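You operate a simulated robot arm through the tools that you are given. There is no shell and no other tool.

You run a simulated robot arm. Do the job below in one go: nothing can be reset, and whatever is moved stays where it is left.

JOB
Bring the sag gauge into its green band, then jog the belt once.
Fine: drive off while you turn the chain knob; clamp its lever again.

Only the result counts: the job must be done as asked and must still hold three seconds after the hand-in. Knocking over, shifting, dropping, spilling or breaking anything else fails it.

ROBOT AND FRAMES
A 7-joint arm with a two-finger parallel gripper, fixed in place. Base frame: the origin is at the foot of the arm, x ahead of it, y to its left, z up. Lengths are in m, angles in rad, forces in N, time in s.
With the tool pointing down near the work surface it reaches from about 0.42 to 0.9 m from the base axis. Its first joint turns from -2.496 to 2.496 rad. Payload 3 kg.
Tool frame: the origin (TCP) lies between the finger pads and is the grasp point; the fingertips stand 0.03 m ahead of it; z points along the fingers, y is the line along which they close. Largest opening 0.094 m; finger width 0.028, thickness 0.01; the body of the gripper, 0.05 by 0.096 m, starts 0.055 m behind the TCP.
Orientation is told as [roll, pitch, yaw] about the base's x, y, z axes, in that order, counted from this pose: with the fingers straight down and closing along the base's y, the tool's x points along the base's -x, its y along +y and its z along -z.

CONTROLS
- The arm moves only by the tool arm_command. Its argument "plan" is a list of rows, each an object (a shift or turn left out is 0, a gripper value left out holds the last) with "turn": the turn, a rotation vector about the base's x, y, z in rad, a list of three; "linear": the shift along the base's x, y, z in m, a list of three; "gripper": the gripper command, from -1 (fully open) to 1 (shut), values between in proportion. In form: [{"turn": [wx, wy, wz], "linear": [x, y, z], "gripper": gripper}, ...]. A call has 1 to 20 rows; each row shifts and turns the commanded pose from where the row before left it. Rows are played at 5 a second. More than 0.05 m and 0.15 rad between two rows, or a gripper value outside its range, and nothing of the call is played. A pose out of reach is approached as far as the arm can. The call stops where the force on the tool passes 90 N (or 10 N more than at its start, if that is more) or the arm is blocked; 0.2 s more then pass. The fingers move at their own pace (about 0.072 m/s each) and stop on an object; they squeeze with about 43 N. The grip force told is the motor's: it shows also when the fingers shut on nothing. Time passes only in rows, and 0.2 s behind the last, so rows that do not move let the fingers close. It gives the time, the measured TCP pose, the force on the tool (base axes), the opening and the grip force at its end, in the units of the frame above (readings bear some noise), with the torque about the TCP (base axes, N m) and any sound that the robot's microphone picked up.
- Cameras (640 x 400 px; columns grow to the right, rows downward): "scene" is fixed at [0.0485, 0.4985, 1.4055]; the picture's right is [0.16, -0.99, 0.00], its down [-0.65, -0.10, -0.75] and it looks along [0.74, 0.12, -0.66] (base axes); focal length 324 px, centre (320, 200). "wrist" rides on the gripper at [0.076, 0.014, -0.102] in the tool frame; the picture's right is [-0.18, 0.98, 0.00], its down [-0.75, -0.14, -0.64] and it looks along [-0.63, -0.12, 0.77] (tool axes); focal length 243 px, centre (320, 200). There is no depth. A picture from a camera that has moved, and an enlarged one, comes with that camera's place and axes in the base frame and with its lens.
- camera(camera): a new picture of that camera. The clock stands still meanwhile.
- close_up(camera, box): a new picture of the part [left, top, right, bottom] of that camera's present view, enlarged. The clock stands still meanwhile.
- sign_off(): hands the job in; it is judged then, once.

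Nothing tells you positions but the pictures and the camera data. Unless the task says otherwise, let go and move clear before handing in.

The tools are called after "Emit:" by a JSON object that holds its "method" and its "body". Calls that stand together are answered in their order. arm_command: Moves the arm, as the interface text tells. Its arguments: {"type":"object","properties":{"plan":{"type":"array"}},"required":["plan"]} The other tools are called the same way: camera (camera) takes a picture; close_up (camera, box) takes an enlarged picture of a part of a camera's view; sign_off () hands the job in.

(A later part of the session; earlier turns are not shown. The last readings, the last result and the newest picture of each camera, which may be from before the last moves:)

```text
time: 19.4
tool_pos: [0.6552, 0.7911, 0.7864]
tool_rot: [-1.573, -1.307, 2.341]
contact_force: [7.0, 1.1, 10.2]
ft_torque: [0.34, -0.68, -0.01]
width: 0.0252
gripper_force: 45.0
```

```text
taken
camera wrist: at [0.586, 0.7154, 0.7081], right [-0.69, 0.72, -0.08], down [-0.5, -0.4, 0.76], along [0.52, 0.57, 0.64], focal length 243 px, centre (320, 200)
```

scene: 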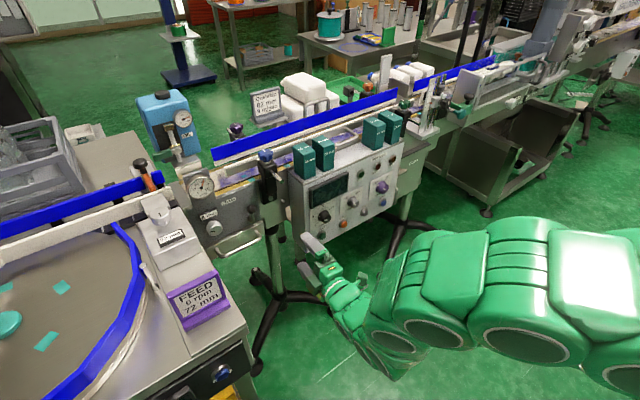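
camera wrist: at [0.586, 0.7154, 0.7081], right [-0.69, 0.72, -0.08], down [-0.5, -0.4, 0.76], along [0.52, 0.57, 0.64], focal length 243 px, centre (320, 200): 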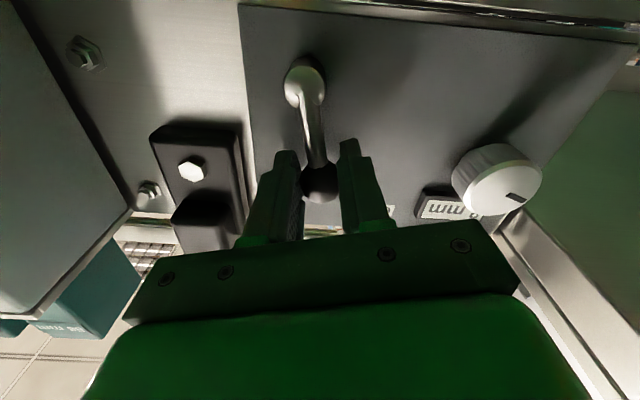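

The lever swings freely to the left. I'll continue toward 60–90° and look for a mark or stop.

Emit:
{"method": "arm_command", "body": {"plan": [{"turn": [-0.0935, -0.0905, 0], "linear": [-0.0044, 0.0045, -0.0021], "gripper": 1}, {"turn": [-0.0935, -0.0905, 0], "linear": [-0.0041, 0.0043, -0.0029], "gripper": 1}, {"turn": [-0.0935, -0.0905, 0], "linear": [-0.0038, 0.004, -0.0037], "gripper": 1}, {"turn": [-0.0935, -0.0905, 0], "linear": [-0.0035, 0.0036, -0.0044], "gripper": 1}]}}

Emit:
{"method": "camera", "body": {"camera": "wrist"}}

Emit:
{"method": "close_up", "body": {"camera": "scene", "box": [180, 170, 280, 250]}}

```text
time: 20.4
tool_pos: [0.6362, 0.8073, 0.7706]
tool_rot: [-1.565, -0.786, 2.339]
contact_force: [-5.9, -11.5, 6.4]
ft_torque: [0.03, -0.49, 0.1]
width: 0.0252
gripper_force: 45.1
```

```text
taken
camera wrist: at [0.5944, 0.7058, 0.7061], right [-0.58, 0.59, -0.56], down [-0.76, -0.14, 0.63], along [0.3, 0.8, 0.53], focal length 243 px, centre (320, 200)
```

wrist: 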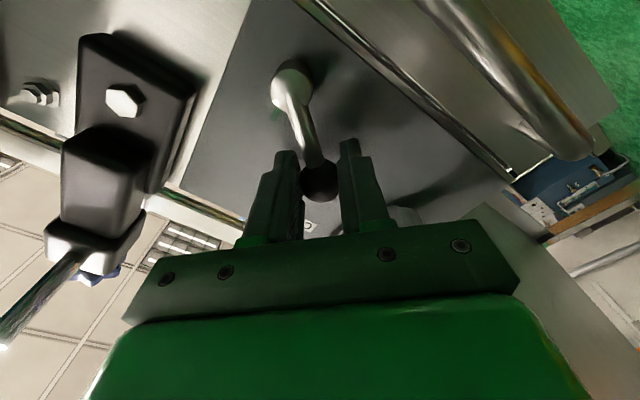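

```text
5.00 times, centred on (230, 210) of scene
camera zoom: at [0.0485, 0.4985, 1.4055], right [0.16, -0.99, 0.0], down [-0.65, -0.1, -0.75], along [0.74, 0.12, -0.66], focal length 1622 px, centre (770, 150)
```

zoom: 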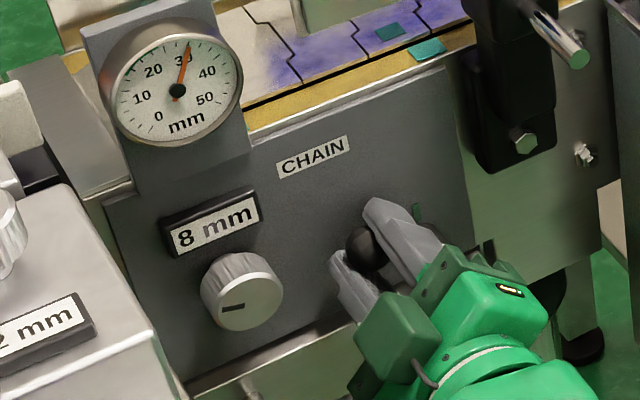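

At 45° now, and the green mark (clamped position) is visible behind. I'll continue to roughly 75–80°.

Emit:
{"method": "arm_command", "body": {"plan": [{"turn": [-0.0935, -0.0905, 0], "linear": [-0.0031, 0.0032, -0.005], "gripper": 1}, {"turn": [-0.0935, -0.0905, 0], "linear": [-0.0026, 0.0027, -0.0055], "gripper": 1}, {"turn": [-0.0935, -0.0905, 0], "linear": [-0.0021, 0.0021, -0.0059], "gripper": 1}, {"turn": [-0.0935, -0.0905, 0], "linear": [-0.0015, 0.0016, -0.0063], "gripper": 1}]}}

Emit:
{"method": "camera", "body": {"camera": "wrist"}}

Emit:
{"method": "close_up", "body": {"camera": "scene", "box": [180, 170, 280, 250]}}

```text
time: 21.4
tool_pos: [0.6305, 0.8152, 0.7481]
tool_rot: [-1.566, -0.267, 2.336]
contact_force: [-4.8, -32.0, 1.2]
ft_torque: [0.01, -0.23, -0.29]
width: 0.0253
gripper_force: 45.4
```

```text
taken
camera wrist: at [0.605, 0.6943, 0.7142], right [-0.3, 0.31, -0.9], down [-0.94, 0.05, 0.34], along [0.15, 0.95, 0.28], focal length 243 px, centre (320, 200)
```

wrist: 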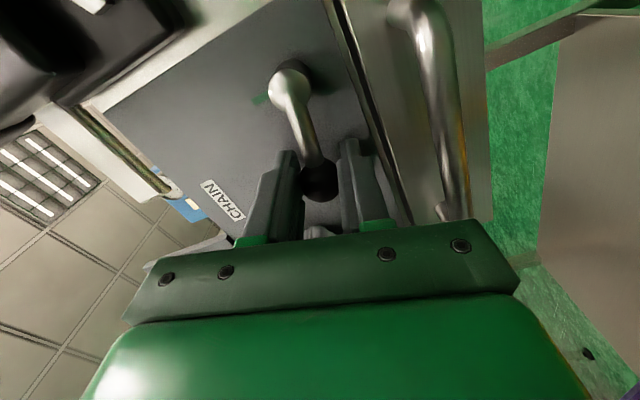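

```text
5.00 times, centred on (230, 210) of scene
camera zoom: at [0.0485, 0.4985, 1.4055], right [0.16, -0.99, 0.0], down [-0.65, -0.1, -0.75], along [0.74, 0.12, -0.66], focal length 1622 px, centre (770, 150)
```

zoom: 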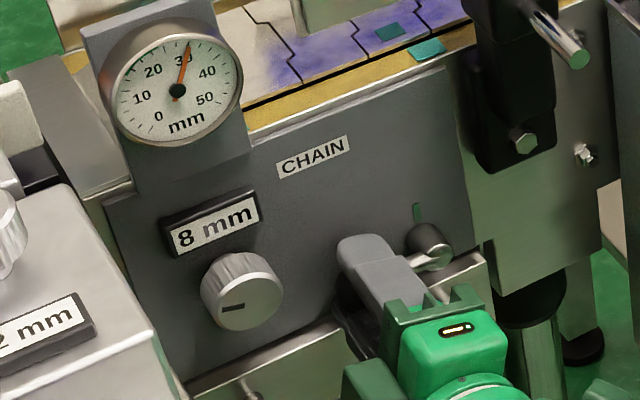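

The lever is about 75° off the green mark, so the clamp should be released. I'll let go and back off.

Emit:
{"method": "arm_command", "body": {"plan": [{"gripper": 0.15}, {"gripper": 0.15}, {"linear": [-0.0215, -0.0208, 0], "gripper": 0.15}, {"linear": [-0.0215, -0.0208, 0], "gripper": 0.15}, {"linear": [-0.0215, -0.0208, 0], "gripper": 0.15}, {"linear": [-0.0215, -0.0208, 0], "gripper": 0.15}]}}

Emit:
{"method": "camera", "body": {"camera": "wrist"}}

Emit:
{"method": "close_up", "body": {"camera": "scene", "box": [180, 170, 280, 250]}}

```text
time: 22.8
tool_pos: [0.542, 0.733, 0.7505]
tool_rot: [-1.571, -0.267, 2.339]
contact_force: [0.6, 0.7, 0.2]
ft_torque: [0.01, 0.02, -0.03]
width: 0.0398
gripper_force: 0.1
```

```text
taken
camera wrist: at [0.5177, 0.6119, 0.7157], right [-0.3, 0.31, -0.9], down [-0.94, 0.05, 0.34], along [0.15, 0.95, 0.28], focal length 243 px, centre (320, 200)
```

wrist: 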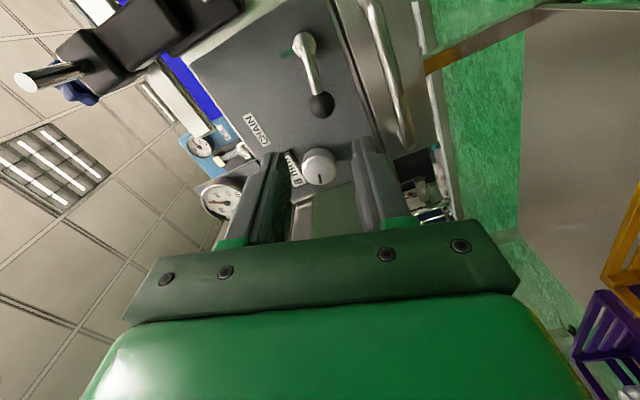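

```text
5.00 times, centred on (230, 210) of scene
camera zoom: at [0.0485, 0.4985, 1.4055], right [0.16, -0.99, 0.0], down [-0.65, -0.1, -0.75], along [0.74, 0.12, -0.66], focal length 1622 px, centre (770, 150)
```

zoom: 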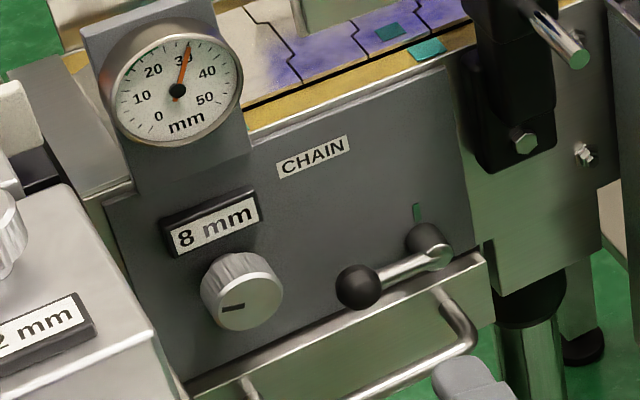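

The lever stays swung out. Now I'll measure the chain knob and the space around it.

Emit:
{"method": "close_up", "body": {"camera": "wrist", "box": [260, 120, 380, 220]}}

Emit:
{"method": "close_up", "body": {"camera": "scene", "box": [190, 200, 250, 250]}}

Emit:
{"method": "close_up", "body": {"camera": "scene", "box": [120, 180, 280, 340]}}

```text
4.00 times, centred on (320, 170) of wrist
camera zoom: at [0.5177, 0.6119, 0.7157], right [-0.3, 0.31, -0.9], down [-0.94, 0.05, 0.34], along [0.15, 0.95, 0.28], focal length 970 px, centre (320, 320)
```

zoom: 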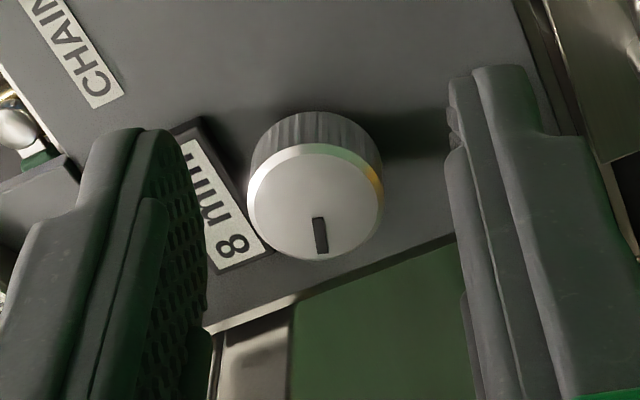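

```text
8.00 times, centred on (220, 225) of scene
camera zoom: at [0.0485, 0.4985, 1.4055], right [0.16, -0.99, 0.0], down [-0.65, -0.1, -0.75], along [0.74, 0.12, -0.66], focal length 2596 px, centre (1120, 0)
```

zoom: 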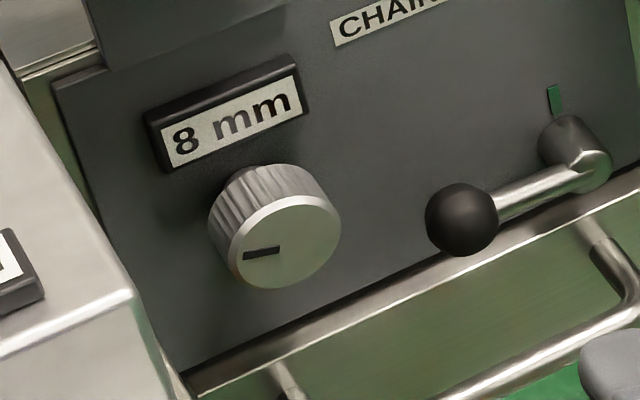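

```text
2.50 times, centred on (200, 260) of scene
camera zoom: at [0.0485, 0.4985, 1.4055], right [0.16, -0.99, 0.0], down [-0.65, -0.1, -0.75], along [0.74, 0.12, -0.66], focal length 811 px, centre (620, 50)
```

zoom: 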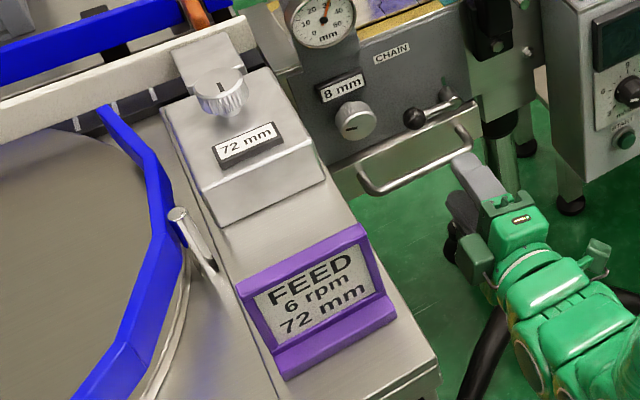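

The knob face is at about (0.590,0.8685,0.780), diameter about 0.038. The FEED table's side wall stands only about 0.05 m to its left, and the gripper has a block on one side. I'll inspect the gripper's shape before choosing how to approach.

Emit:
{"method": "close_up", "body": {"camera": "scene", "box": [220, 200, 360, 320]}}

Emit:
{"method": "camera", "body": {"camera": "scene"}}

```text
3.33 times, centred on (290, 260) of scene
camera zoom: at [0.0485, 0.4985, 1.4055], right [0.16, -0.99, 0.0], down [-0.65, -0.1, -0.75], along [0.74, 0.12, -0.66], focal length 1082 px, centre (420, 0)
```

zoom: 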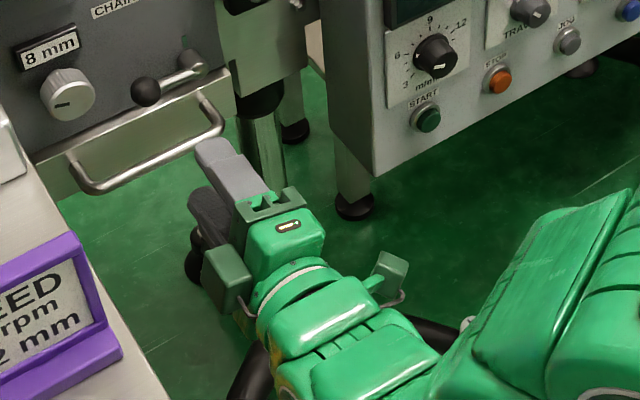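

```text
taken
```

scene: 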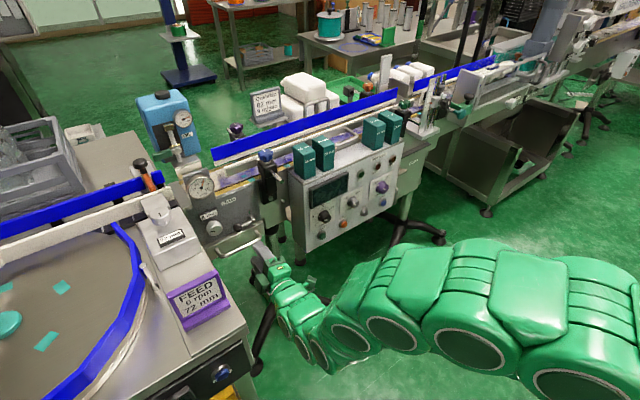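

The block reaches about 0.055 m on one side, so I'll approach the chain knob yawed 25° with the wrist swung right, away from the table. The fingers will close vertically over the knob. First I go to a stand-off and look.

Emit:
{"method": "arm_command", "body": {"plan": [{"turn": [0, 0, 0.145], "gripper": -0.17}, {"turn": [0, 0, 0.145], "gripper": -0.17}, {"turn": [0, 0, 0.146], "gripper": -0.17}, {"turn": [-0.0478, -0.1247, 0], "linear": [-0.0055, 0.0205, 0.0105]}, {"turn": [-0.0478, -0.1247, 0], "linear": [-0.0055, 0.0205, 0.0105]}, {"linear": [-0.005, 0.02, 0.01]}]}}

Emit:
{"method": "camera", "body": {"camera": "wrist"}}

Emit:
{"method": "close_up", "body": {"camera": "wrist", "box": [240, 80, 400, 200]}}

Emit:
{"method": "close_up", "body": {"camera": "scene", "box": [170, 180, 310, 300]}}

```text
time: 24.2
tool_pos: [0.5271, 0.7943, 0.7802]
tool_rot: [-1.567, 0.003, 2.776]
contact_force: [1.2, -0.3, -0.3]
ft_torque: [-0.01, 0.03, -0.01]
width: 0.0552
gripper_force: 0.0
```

```text
taken
camera wrist: at [0.5617, 0.6723, 0.7656], right [-0.17, 0.06, -0.98], down [-0.93, -0.33, 0.14], along [-0.31, 0.94, 0.12], focal length 243 px, centre (320, 200)
```

wrist: 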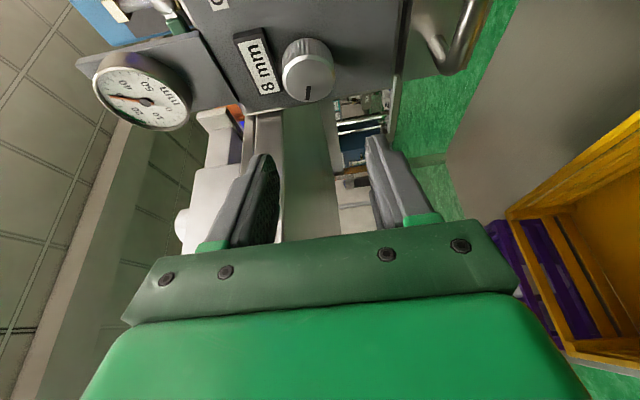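

```text
3.33 times, centred on (320, 140) of wrist
camera zoom: at [0.5617, 0.6723, 0.7656], right [-0.17, 0.06, -0.98], down [-0.93, -0.33, 0.14], along [-0.31, 0.94, 0.12], focal length 809 px, centre (320, 400)
```

zoom: 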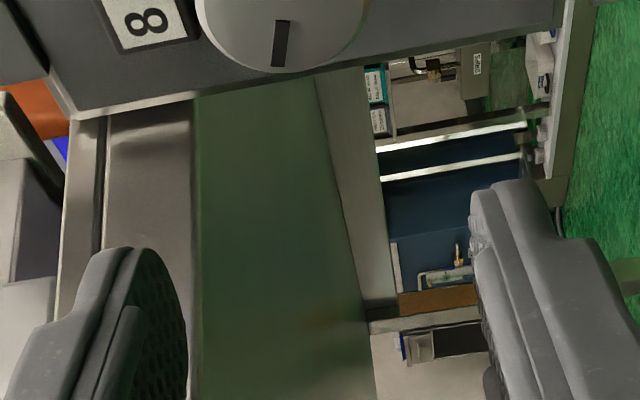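

```text
3.33 times, centred on (240, 240) of scene
camera zoom: at [0.0485, 0.4985, 1.4055], right [0.16, -0.99, 0.0], down [-0.65, -0.1, -0.75], along [0.74, 0.12, -0.66], focal length 1082 px, centre (587, 67)
```

zoom: 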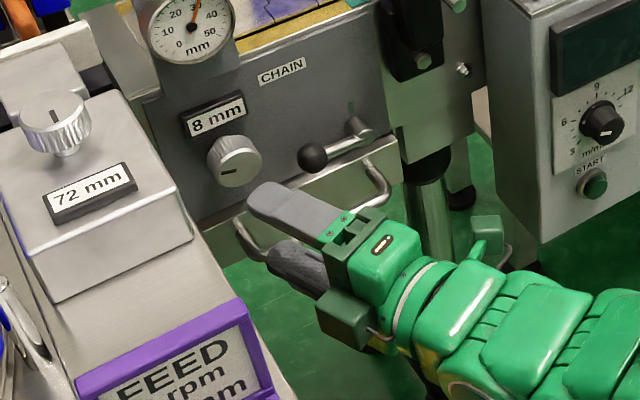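

I'll refine the knob's centre from this view before going in.

Emit:
{"method": "close_up", "body": {"camera": "wrist", "box": [220, 0, 380, 120]}}

Emit:
{"method": "close_up", "body": {"camera": "wrist", "box": [80, 30, 240, 150]}}

```text
3.33 times, centred on (300, 60) of wrist
camera zoom: at [0.5617, 0.6723, 0.7656], right [-0.17, 0.06, -0.98], down [-0.93, -0.33, 0.14], along [-0.31, 0.94, 0.12], focal length 809 px, centre (387, 667)
```

zoom: 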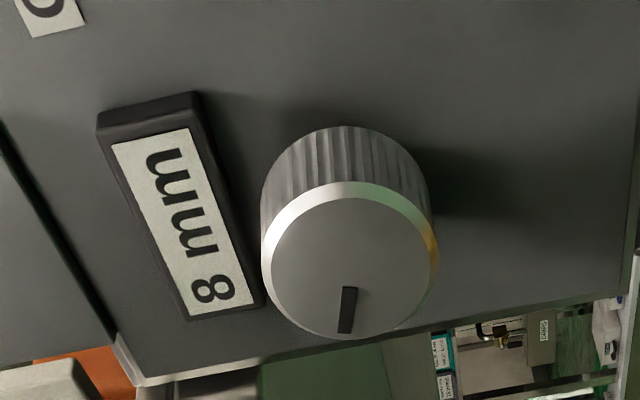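

```text
3.33 times, centred on (160, 90) of wrist
camera zoom: at [0.5617, 0.6723, 0.7656], right [-0.17, 0.06, -0.98], down [-0.93, -0.33, 0.14], along [-0.31, 0.94, 0.12], focal length 809 px, centre (853, 567)
```

zoom: 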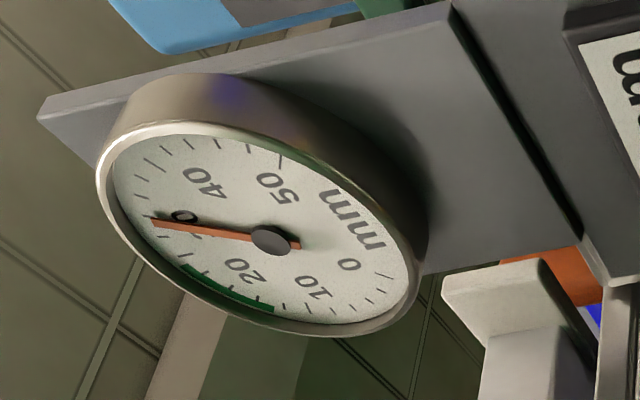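

The knob axis is at lat −0.2136, z 0.7826, and the gauge's green band spans roughly 16–25. I'll advance along the knob axis until the fingertips overlap the knob.

Emit:
{"method": "arm_command", "body": {"plan": [{"linear": [0.0116, 0.0113, 0.0005], "gripper": -0.1}, {"linear": [0.0116, 0.0113, 0.0005], "gripper": -0.1}, {"linear": [0.0116, 0.0113, 0.0005], "gripper": -0.1}, {"linear": [0.0116, 0.0113, 0.0005], "gripper": -0.1}, {"linear": [0.0116, 0.0113, 0.0005], "gripper": -0.1}]}}

Emit:
{"method": "camera", "body": {"camera": "wrist"}}

Emit:
{"method": "close_up", "body": {"camera": "wrist", "box": [220, 80, 400, 220]}}

Emit:
{"method": "close_up", "body": {"camera": "scene", "box": [170, 180, 270, 270]}}

```text
time: 25.4
tool_pos: [0.5841, 0.851, 0.7825]
tool_rot: [-1.569, -0.001, 2.775]
contact_force: [0.9, 1.0, -0.7]
ft_torque: [-0.05, -0.01, -0.02]
width: 0.0516
gripper_force: 0.1
```

```text
taken
camera wrist: at [0.6198, 0.7287, 0.7679], right [-0.17, 0.06, -0.98], down [-0.93, -0.33, 0.14], along [-0.32, 0.94, 0.12], focal length 243 px, centre (320, 200)
```

wrist: 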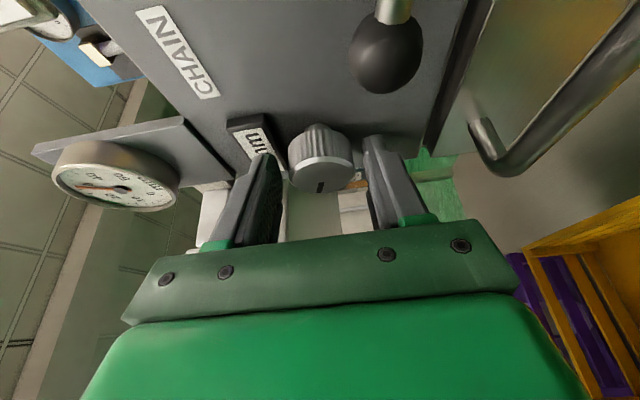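

```text
2.86 times, centred on (310, 150) of wrist
camera zoom: at [0.6198, 0.7287, 0.7679], right [-0.17, 0.06, -0.98], down [-0.93, -0.33, 0.14], along [-0.32, 0.94, 0.12], focal length 693 px, centre (349, 343)
```

zoom: 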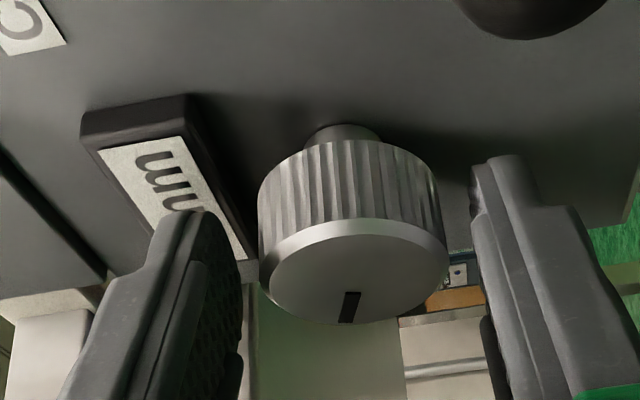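

```text
4.44 times, centred on (220, 225) of scene
camera zoom: at [0.0485, 0.4985, 1.4055], right [0.16, -0.99, 0.0], down [-0.65, -0.1, -0.75], along [0.74, 0.12, -0.66], focal length 1442 px, centre (764, 89)
```

zoom: 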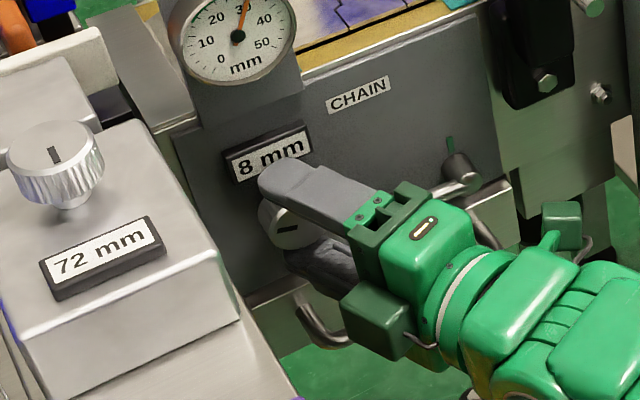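

The fingers straddle the knob cleanly, above and below, with no contact. I'll close on it.

Emit:
{"method": "arm_command", "body": {"plan": [{"gripper": 1}, {"gripper": 1}, {"gripper": 1}]}}

Emit:
{"method": "close_up", "body": {"camera": "wrist", "box": [220, 80, 400, 220]}}

Emit:
{"method": "close_up", "body": {"camera": "scene", "box": [170, 150, 270, 240]}}

```text
time: 26.2
tool_pos: [0.5839, 0.8519, 0.7819]
tool_rot: [-1.57, 0.0, 2.774]
contact_force: [2.7, 6.7, -8.1]
ft_torque: [0.26, -0.27, 0.16]
width: 0.0376
gripper_force: 45.3
```

```text
2.86 times, centred on (310, 150) of wrist
camera zoom: at [0.6198, 0.7285, 0.7671], right [-0.17, 0.06, -0.98], down [-0.93, -0.33, 0.14], along [-0.31, 0.94, 0.12], focal length 693 px, centre (349, 343)
```

zoom: 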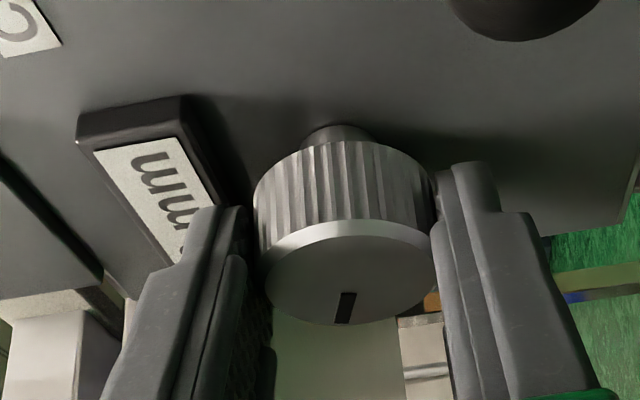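

```text
4.44 times, centred on (220, 195) of scene
camera zoom: at [0.0485, 0.4985, 1.4055], right [0.16, -0.99, 0.0], down [-0.65, -0.1, -0.75], along [0.74, 0.12, -0.66], focal length 1442 px, centre (764, 222)
```

zoom: 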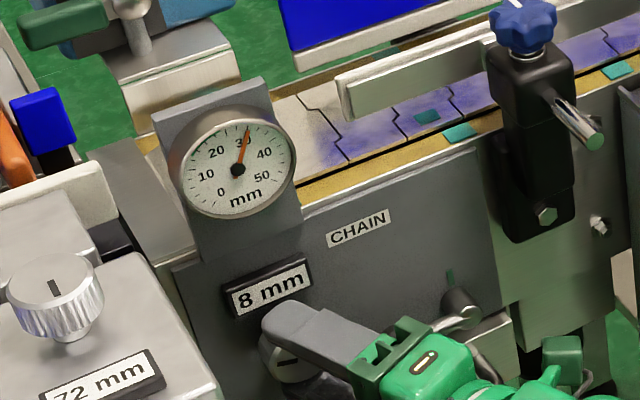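

Gripped at 0.0376 m. I'll turn clockwise a little to learn which way the take-up moves.

Emit:
{"method": "arm_command", "body": {"plan": [{"turn": [0.0935, 0.0904, 0], "linear": [0, 0, -0.0011], "gripper": 1}, {"turn": [0.0935, 0.0904, 0], "linear": [-0.0001, 0.0001, -0.0011], "gripper": 1}, {"turn": [0.0935, 0.0904, 0], "linear": [-0.0002, 0.0002, -0.0011], "gripper": 1}]}}

Emit:
{"method": "close_up", "body": {"camera": "wrist", "box": [220, 80, 400, 220]}}

Emit:
{"method": "close_up", "body": {"camera": "scene", "box": [170, 150, 270, 240]}}

```text
time: 27.0
tool_pos: [0.5834, 0.8516, 0.7791]
tool_rot: [-1.742, -0.354, 2.806]
contact_force: [-8.1, -10.2, -4.5]
ft_torque: [-0.27, 0.2, 0.02]
width: 0.0373
gripper_force: 44.9
```

```text
2.86 times, centred on (310, 150) of wrist
camera zoom: at [0.6097, 0.7387, 0.7226], right [-0.43, 0.32, -0.84], down [-0.87, -0.39, 0.29], along [-0.24, 0.86, 0.45], focal length 693 px, centre (349, 343)
```

zoom: 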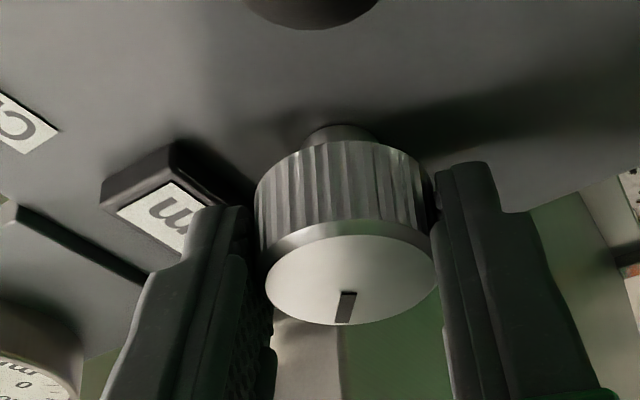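

```text
4.44 times, centred on (220, 195) of scene
camera zoom: at [0.0485, 0.4985, 1.4055], right [0.16, -0.99, 0.0], down [-0.65, -0.1, -0.75], along [0.74, 0.12, -0.66], focal length 1442 px, centre (764, 222)
```

zoom: 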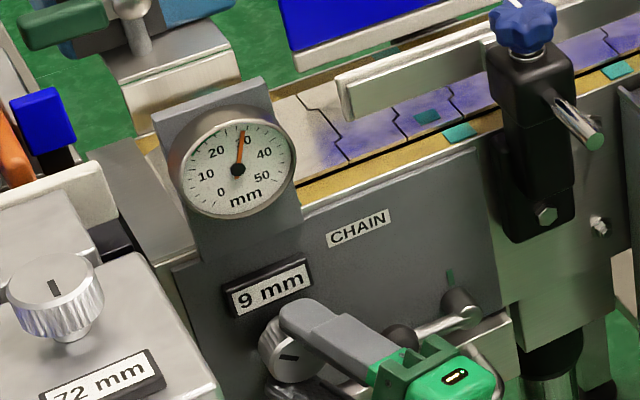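

Clockwise raises the take-up (9 mm) and lowers the sag (about 28.5). I need about 1.4 rad more in total, so I'll continue this stroke.

Emit:
{"method": "arm_command", "body": {"plan": [{"turn": [0.0935, 0.0904, 0], "linear": [-0.0003, 0.0004, -0.001], "gripper": 1}, {"turn": [0.0935, 0.0904, 0], "linear": [-0.0004, 0.0004, -0.0009], "gripper": 1}, {"turn": [0.0935, 0.0904, 0], "linear": [-0.0005, 0.0005, -0.0008], "gripper": 1}]}}

Emit:
{"method": "close_up", "body": {"camera": "wrist", "box": [220, 80, 400, 220]}}

Emit:
{"method": "close_up", "body": {"camera": "scene", "box": [170, 150, 270, 240]}}

```text
time: 27.8
tool_pos: [0.583, 0.8531, 0.7773]
tool_rot: [-1.968, -0.696, 2.919]
contact_force: [5.3, 3.3, -6.2]
ft_torque: [-0.55, 0.48, 0.1]
width: 0.0374
gripper_force: 45.0
```

```text
2.86 times, centred on (310, 150) of wrist
camera zoom: at [0.5886, 0.7604, 0.687], right [-0.62, 0.53, -0.58], down [-0.78, -0.49, 0.39], along [-0.08, 0.7, 0.71], focal length 693 px, centre (349, 343)
```

zoom: 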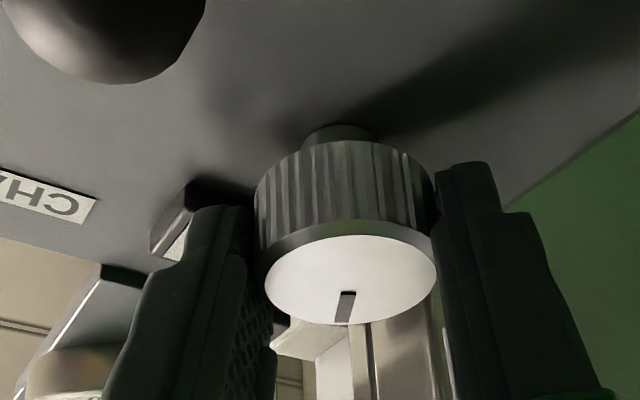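

```text
4.44 times, centred on (220, 195) of scene
camera zoom: at [0.0485, 0.4985, 1.4055], right [0.16, -0.99, 0.0], down [-0.65, -0.1, -0.75], along [0.74, 0.12, -0.66], focal length 1442 px, centre (764, 222)
```

zoom: 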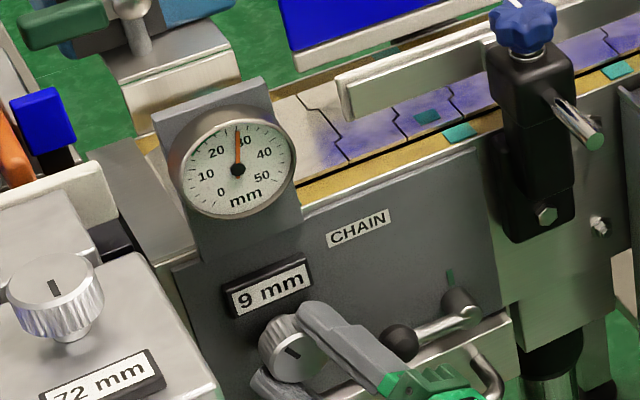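

Emit:
{"method": "close_up", "body": {"camera": "scene", "box": [180, 165, 230, 215]}}

```text
8.00 times, centred on (205, 190) of scene
camera zoom: at [0.0485, 0.4985, 1.4055], right [0.16, -0.99, 0.0], down [-0.65, -0.1, -0.75], along [0.74, 0.12, -0.66], focal length 2596 px, centre (1240, 280)
```

zoom: 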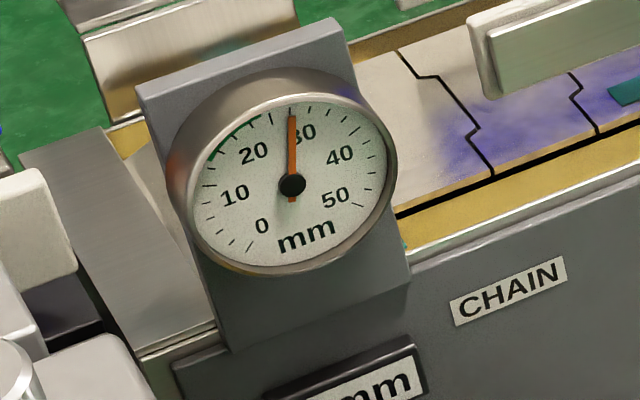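

Sag is now about 28 after 0.78 rad. The stroke is near its safe limit beside the table, so I'll open, back off, wind the wrist back, and regrip.

Emit:
{"method": "arm_command", "body": {"plan": [{"gripper": -0.1}, {"gripper": -0.1}, {"linear": [-0.0252, -0.0243, 0], "gripper": -0.1}, {"turn": [-0.0935, -0.0904, 0], "linear": [0, 0, 0.001]}, {"turn": [-0.0935, -0.0904, 0], "linear": [0, 0, 0.001]}, {"turn": [-0.0935, -0.0904, 0], "linear": [0, 0, 0.001]}, {"turn": [-0.0935, -0.0904, 0], "linear": [0, 0, 0.001]}, {"turn": [-0.0935, -0.0904, 0], "linear": [0, 0, 0.001]}, {"turn": [-0.0935, -0.0904, 0], "linear": [0, 0, 0.001]}, {"turn": [-0.0935, -0.0904, 0], "linear": [0, 0, 0.001]}, {"turn": [-0.0935, -0.0904, 0], "linear": [0, 0, 0.001]}, {"turn": [-0.0935, -0.0904, 0], "linear": [0, 0, 0.001]}, {"turn": [-0.0935, -0.0904, 0], "linear": [0.0003, -0.0003, 0.001]}, {"turn": [-0.0935, -0.0904, 0], "linear": [0.0003, -0.0003, 0.001]}]}}

Emit:
{"method": "camera", "body": {"camera": "wrist"}}

Emit:
{"method": "close_up", "body": {"camera": "scene", "box": [170, 160, 290, 260]}}

```text
time: 30.8
tool_pos: [0.5579, 0.8278, 0.789]
tool_rot: [-1.258, 0.582, 2.869]
contact_force: [0.7, -1.0, -0.4]
ft_torque: [0.0, 0.01, 0.03]
width: 0.0518
gripper_force: 0.1
```

```text
taken
camera wrist: at [0.5837, 0.7154, 0.8446], right [0.27, -0.39, -0.88], down [-0.93, -0.33, -0.14], along [-0.24, 0.86, -0.45], focal length 243 px, centre (320, 200)
```

wrist: 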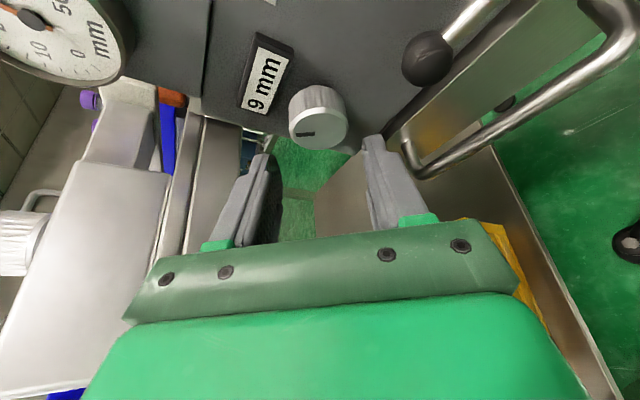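

```text
4.00 times, centred on (230, 210) of scene
camera zoom: at [0.0485, 0.4985, 1.4055], right [0.16, -0.99, 0.0], down [-0.65, -0.1, -0.75], along [0.74, 0.12, -0.66], focal length 1298 px, centre (680, 160)
```

zoom: 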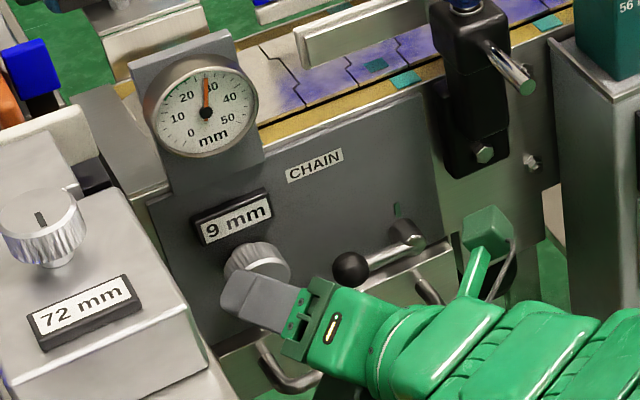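

The wrist reached the wound-back pose and the reading held at 9 mm. I'll re-advance and regrip the knob.

Emit:
{"method": "arm_command", "body": {"plan": [{"linear": [0.0126, 0.0122, -0.0005], "gripper": -0.1}, {"linear": [0.0126, 0.0122, -0.0005], "gripper": -0.1}, {"gripper": 1}, {"gripper": 1}, {"gripper": 1}]}}

Emit:
{"method": "close_up", "body": {"camera": "wrist", "box": [220, 80, 400, 220]}}

Emit:
{"method": "close_up", "body": {"camera": "scene", "box": [170, 160, 290, 260]}}

```text
time: 32.0
tool_pos: [0.5858, 0.8523, 0.7868]
tool_rot: [-1.26, 0.582, 2.868]
contact_force: [3.7, -3.3, -2.2]
ft_torque: [0.37, -0.46, 0.82]
width: 0.0375
gripper_force: 45.0
```

```text
2.86 times, centred on (310, 150) of wrist
camera zoom: at [0.6104, 0.74, 0.843], right [0.26, -0.39, -0.88], down [-0.94, -0.33, -0.14], along [-0.24, 0.86, -0.45], focal length 693 px, centre (349, 343)
```

zoom: 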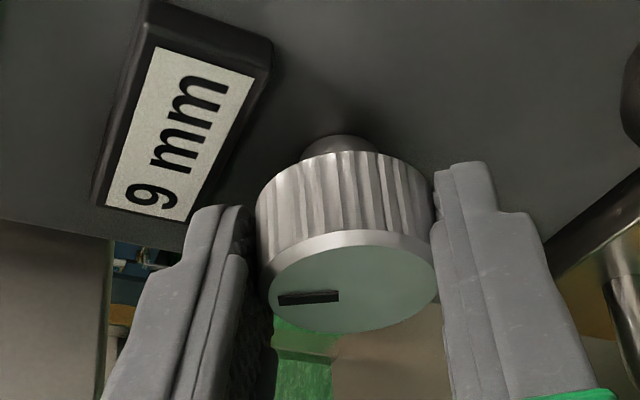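

```text
4.00 times, centred on (230, 210) of scene
camera zoom: at [0.0485, 0.4985, 1.4055], right [0.16, -0.99, 0.0], down [-0.65, -0.1, -0.75], along [0.74, 0.12, -0.66], focal length 1298 px, centre (680, 160)
```

zoom: 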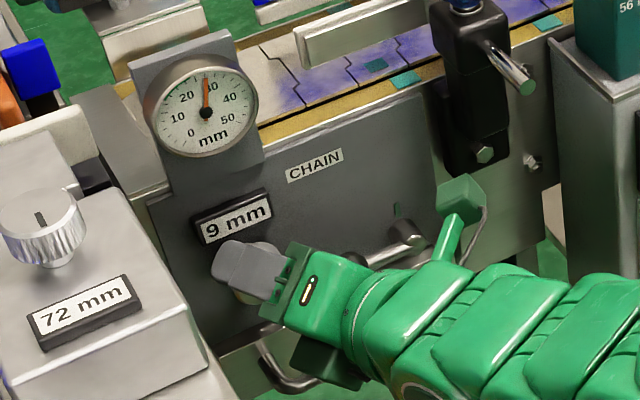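

Firm grip again. I'll turn another ~1.04 rad clockwise and check the gauge.

Emit:
{"method": "arm_command", "body": {"plan": [{"turn": [0.0935, 0.0904, 0], "linear": [0.0004, -0.0004, -0.0009], "gripper": 1}, {"turn": [0.0935, 0.0904, 0], "linear": [0.0003, -0.0004, -0.001], "gripper": 1}, {"turn": [0.0935, 0.0904, 0], "linear": [0.0003, -0.0003, -0.001], "gripper": 1}, {"turn": [0.0935, 0.0904, 0], "linear": [0.0001, -0.0001, -0.0011], "gripper": 1}, {"turn": [0.0935, 0.0904, 0], "linear": [0.0001, -0.0001, -0.0011], "gripper": 1}, {"turn": [0.0935, 0.0904, 0], "linear": [-0.0001, 0.0001, -0.0011], "gripper": 1}, {"turn": [0.0935, 0.0904, 0], "linear": [-0.0001, 0.0001, -0.0011], "gripper": 1}, {"turn": [0.0935, 0.0904, 0], "linear": [-0.0003, 0.0003, -0.001], "gripper": 1}]}}

Emit:
{"method": "close_up", "body": {"camera": "scene", "box": [170, 160, 290, 260]}}

Emit:
{"method": "close_up", "body": {"camera": "scene", "box": [180, 165, 230, 215]}}

```text
time: 33.8
tool_pos: [0.5848, 0.8518, 0.7791]
tool_rot: [-1.742, -0.354, 2.805]
contact_force: [15.8, -0.4, 0.4]
ft_torque: [-0.28, 0.35, -0.85]
width: 0.0373
gripper_force: 44.7
```

```text
4.00 times, centred on (230, 210) of scene
camera zoom: at [0.0485, 0.4985, 1.4055], right [0.16, -0.99, 0.0], down [-0.65, -0.1, -0.75], along [0.74, 0.12, -0.66], focal length 1298 px, centre (680, 160)
```

zoom: 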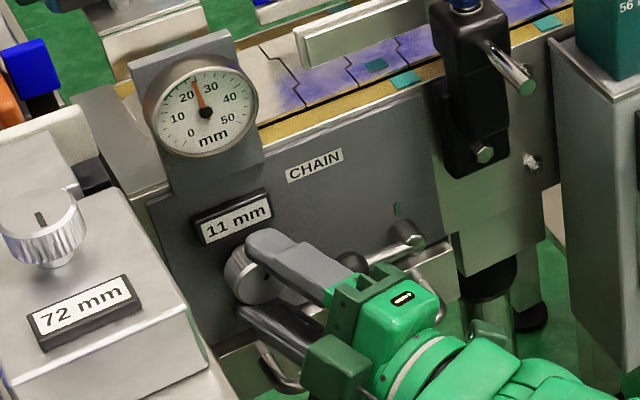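

```text
8.00 times, centred on (205, 190) of scene
camera zoom: at [0.0485, 0.4985, 1.4055], right [0.16, -0.99, 0.0], down [-0.65, -0.1, -0.75], along [0.74, 0.12, -0.66], focal length 2596 px, centre (1240, 280)
```

zoom: 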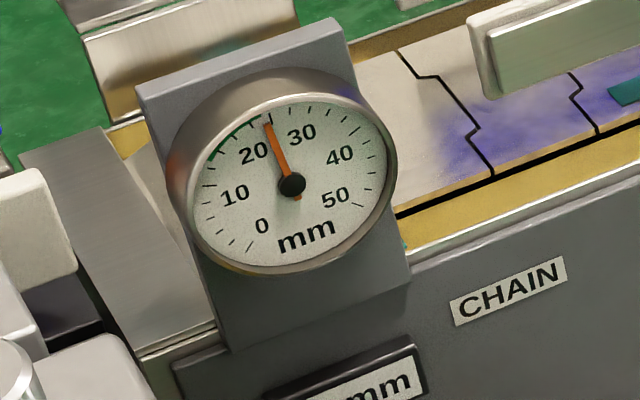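

Take-up is 11 mm and sag about 24, at the band's upper edge. I'll turn 0.39 rad more in this stroke.

Emit:
{"method": "arm_command", "body": {"plan": [{"turn": [0.0935, 0.0904, 0], "linear": [-0.0003, 0.0004, -0.001], "gripper": 1}, {"turn": [0.0935, 0.0904, 0], "linear": [-0.0004, 0.0004, -0.0009], "gripper": 1}, {"turn": [0.0935, 0.0904, 0], "linear": [-0.0005, 0.0005, -0.0008], "gripper": 1}]}}

Emit:
{"method": "close_up", "body": {"camera": "scene", "box": [170, 160, 290, 260]}}

Emit:
{"method": "close_up", "body": {"camera": "scene", "box": [190, 170, 220, 200]}}

```text
time: 34.6
tool_pos: [0.5839, 0.852, 0.7764]
tool_rot: [-1.967, -0.693, 2.921]
contact_force: [6.0, -23.8, 7.7]
ft_torque: [-0.13, 0.3, -0.3]
width: 0.0371
gripper_force: 44.7
```

```text
4.00 times, centred on (230, 210) of scene
camera zoom: at [0.0485, 0.4985, 1.4055], right [0.16, -0.99, 0.0], down [-0.65, -0.1, -0.75], along [0.74, 0.12, -0.66], focal length 1298 px, centre (680, 160)
```

zoom: 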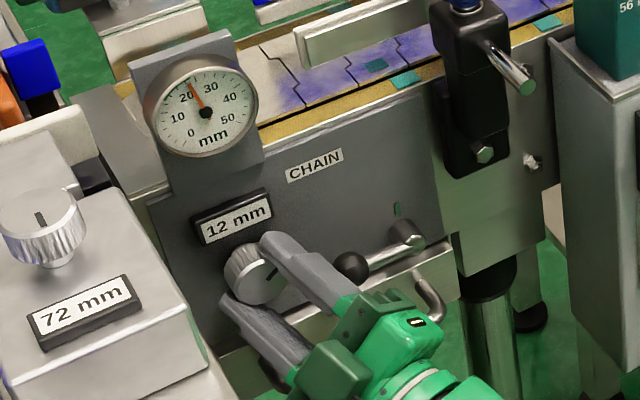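

```text
13.33 times, centred on (205, 185) of scene
camera zoom: at [0.0485, 0.4985, 1.4055], right [0.16, -0.99, 0.0], down [-0.65, -0.1, -0.75], along [0.74, 0.12, -0.66], focal length 4326 px, centre (1853, 400)
```

zoom: 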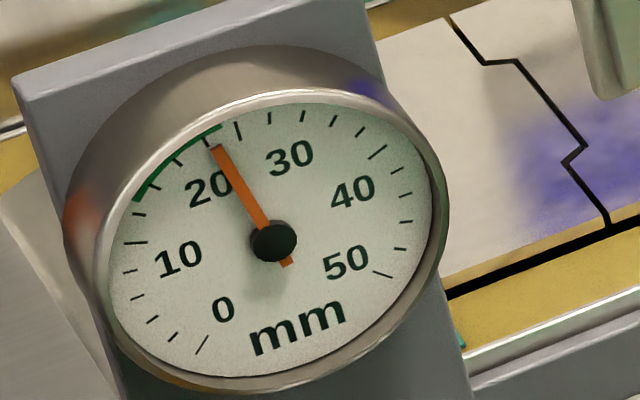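

The sag reads about 23.5, barely inside the band (≈16–24.5). I'll regrip and turn about 0.9 rad more to sit at mid-band.

Emit:
{"method": "arm_command", "body": {"plan": [{"gripper": -0.1}, {"gripper": -0.1}, {"linear": [-0.0252, -0.0243, 0], "gripper": -0.1}, {"turn": [-0.0935, -0.0904, 0], "linear": [0.0004, -0.0004, 0.0009]}, {"turn": [-0.0935, -0.0904, 0], "linear": [0.0003, -0.0003, 0.001]}, {"turn": [-0.0935, -0.0904, 0], "linear": [0.0002, -0.0002, 0.001]}, {"turn": [-0.0935, -0.0904, 0], "linear": [0, 0, 0.0011]}, {"turn": [-0.0935, -0.0904, 0], "linear": [0, 0, 0.0011]}, {"turn": [-0.0935, -0.0904, 0], "linear": [0, 0, 0.0011]}, {"turn": [-0.0935, -0.0904, 0], "linear": [0, 0, 0.0011]}, {"turn": [-0.0935, -0.0904, 0], "linear": [0, 0, 0.001]}]}}

Emit:
{"method": "camera", "body": {"camera": "wrist"}}

Emit:
{"method": "close_up", "body": {"camera": "scene", "box": [170, 160, 290, 260]}}

```text
time: 37.0
tool_pos: [0.5581, 0.8273, 0.7838]
tool_rot: [-1.456, 0.238, 2.788]
contact_force: [-0.5, -0.7, 0.6]
ft_torque: [-0.01, 0.03, -0.03]
width: 0.0516
gripper_force: 0.1
```

```text
taken
camera wrist: at [0.5932, 0.7046, 0.7989], right [0.01, -0.12, -0.99], down [-0.95, -0.31, 0.03], along [-0.31, 0.94, -0.12], focal length 243 px, centre (320, 200)
```

wrist: 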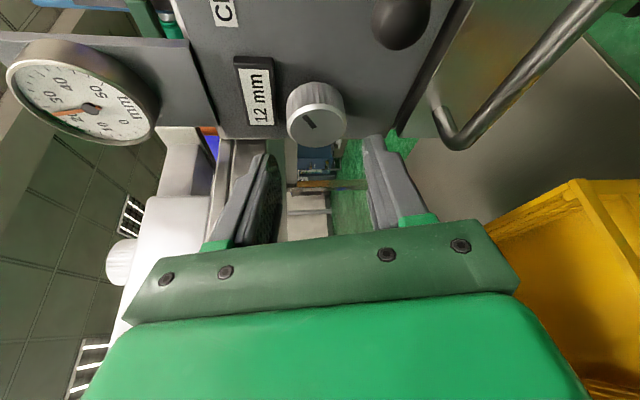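

```text
4.00 times, centred on (230, 210) of scene
camera zoom: at [0.0485, 0.4985, 1.4055], right [0.16, -0.99, 0.0], down [-0.65, -0.1, -0.75], along [0.74, 0.12, -0.66], focal length 1298 px, centre (680, 160)
```

zoom: 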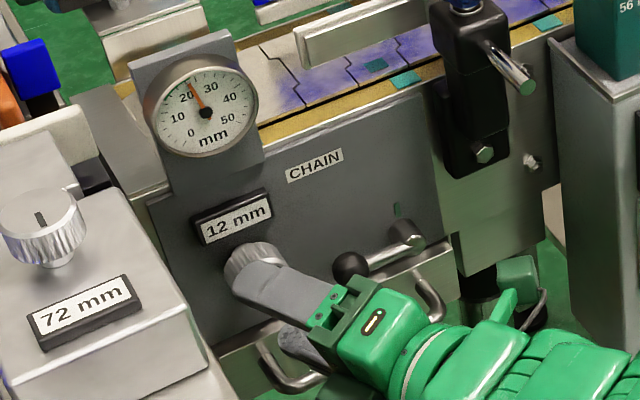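

Holding at 12 mm. I'll re-advance, close and turn clockwise 0.9 rad.

Emit:
{"method": "arm_command", "body": {"plan": [{"linear": [0.0126, 0.0122, 0.0003], "gripper": -0.1}, {"linear": [0.0126, 0.0122, 0.0003], "gripper": -0.1}, {"gripper": 1}, {"gripper": 1}, {"gripper": 1}, {"turn": [0.0935, 0.0904, 0], "linear": [0.0001, -0.0001, -0.0011], "gripper": 1}, {"turn": [0.0935, 0.0904, 0], "linear": [0.0001, -0.0001, -0.0011], "gripper": 1}, {"turn": [0.0935, 0.0904, 0], "linear": [-0.0001, 0.0001, -0.0011], "gripper": 1}, {"turn": [0.0935, 0.0904, 0], "linear": [-0.0001, 0.0001, -0.0011], "gripper": 1}, {"turn": [0.0935, 0.0904, 0], "linear": [-0.0003, 0.0003, -0.001], "gripper": 1}, {"turn": [0.0935, 0.0904, 0], "linear": [-0.0003, 0.0004, -0.001], "gripper": 1}]}}

Emit:
{"method": "close_up", "body": {"camera": "scene", "box": [170, 160, 290, 260]}}

Emit:
{"method": "close_up", "body": {"camera": "scene", "box": [190, 170, 220, 200]}}

```text
time: 39.4
tool_pos: [0.5838, 0.8531, 0.7775]
tool_rot: [-1.807, -0.47, 2.829]
contact_force: [1.0, -19.0, 3.2]
ft_torque: [-0.16, 0.26, -0.69]
width: 0.0377
gripper_force: 45.2
```

```text
4.00 times, centred on (230, 210) of scene
camera zoom: at [0.0485, 0.4985, 1.4055], right [0.16, -0.99, 0.0], down [-0.65, -0.1, -0.75], along [0.74, 0.12, -0.66], focal length 1298 px, centre (680, 160)
```

zoom: 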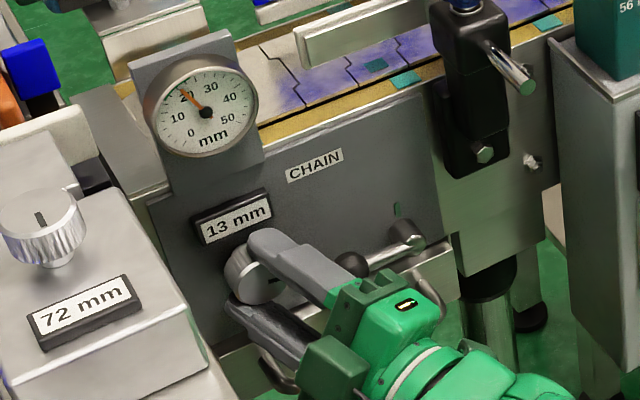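

```text
13.33 times, centred on (205, 185) of scene
camera zoom: at [0.0485, 0.4985, 1.4055], right [0.16, -0.99, 0.0], down [-0.65, -0.1, -0.75], along [0.74, 0.12, -0.66], focal length 4326 px, centre (1853, 400)
```

zoom: 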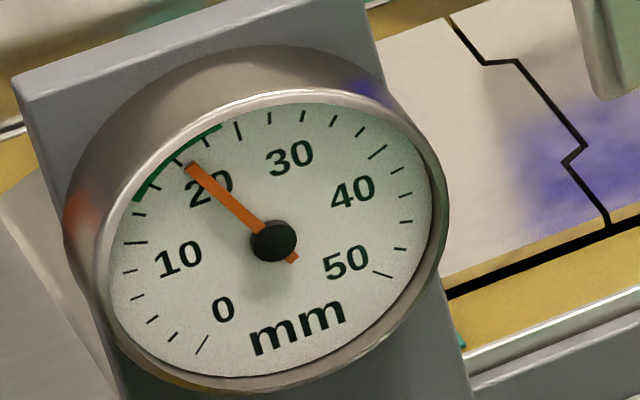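

The needle sits mid-band at about 20 (13 mm take-up). I'll release the knob, back off, and line up with the lever ball at its swung-out position.

Emit:
{"method": "arm_command", "body": {"plan": [{"gripper": -0.1}, {"gripper": -0.1}, {"linear": [-0.0252, -0.0243, 0], "gripper": -0.1}, {"linear": [-0.0252, -0.0243, 0]}, {"linear": [-0.0252, -0.0243, 0]}, {"turn": [-0.0935, -0.0904, 0], "linear": [0.0097, -0.0101, -0.0068]}, {"turn": [-0.0935, -0.0904, 0], "linear": [0.0097, -0.0101, -0.0068]}, {"turn": [-0.0935, -0.0904, 0], "linear": [0.0097, -0.0101, -0.0068]}, {"turn": [-0.0935, -0.0904, 0], "linear": [0.0097, -0.0101, -0.0068]}, {"turn": [0, 0, -0.145], "gripper": 0.15}, {"turn": [0, 0, -0.145]}, {"turn": [0, 0, -0.146]}, {"turn": [0.0942, 0.091, 0]}, {"turn": [0.0942, 0.091, 0]}]}}

Emit:
{"method": "camera", "body": {"camera": "wrist"}}

Emit:
{"method": "close_up", "body": {"camera": "wrist", "box": [240, 20, 400, 140]}}

Emit:
{"method": "close_up", "body": {"camera": "scene", "box": [170, 160, 290, 260]}}

```text
time: 42.4
tool_pos: [0.5459, 0.739, 0.7516]
tool_rot: [-1.569, -0.264, 2.341]
contact_force: [1.0, -0.7, 0.2]
ft_torque: [0.0, 0.01, -0.01]
width: 0.0401
gripper_force: 0.1
```

```text
taken
camera wrist: at [0.522, 0.6182, 0.7171], right [-0.3, 0.31, -0.9], down [-0.94, 0.05, 0.33], along [0.15, 0.95, 0.28], focal length 243 px, centre (320, 200)
```

wrist: 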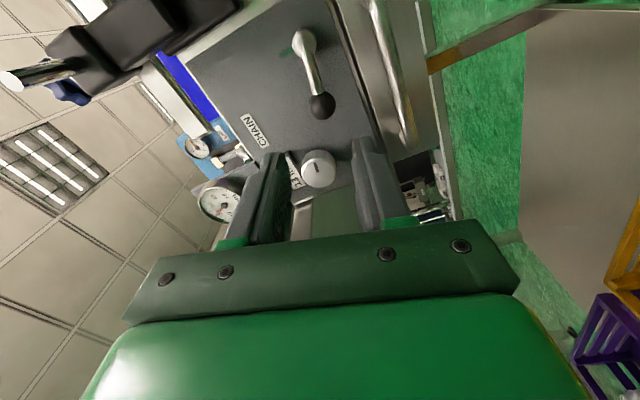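

```text
3.33 times, centred on (320, 80) of wrist
camera zoom: at [0.522, 0.6182, 0.7171], right [-0.3, 0.31, -0.9], down [-0.94, 0.05, 0.33], along [0.15, 0.95, 0.28], focal length 809 px, centre (320, 600)
```

zoom: 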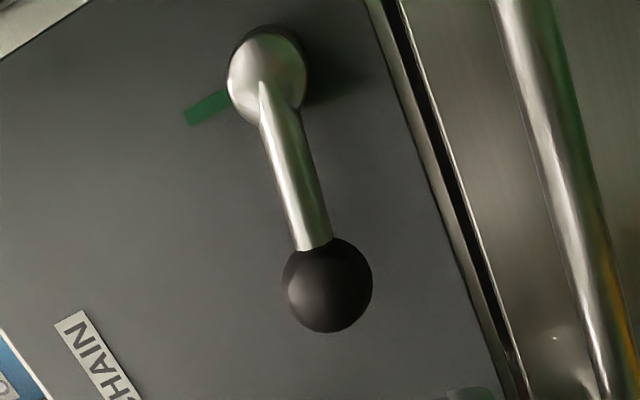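

```text
4.00 times, centred on (230, 210) of scene
camera zoom: at [0.0485, 0.4985, 1.4055], right [0.16, -0.99, 0.0], down [-0.65, -0.1, -0.75], along [0.74, 0.12, -0.66], focal length 1298 px, centre (680, 160)
```

zoom: 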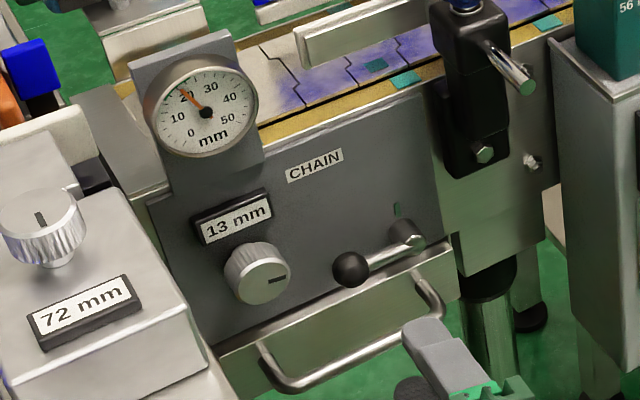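

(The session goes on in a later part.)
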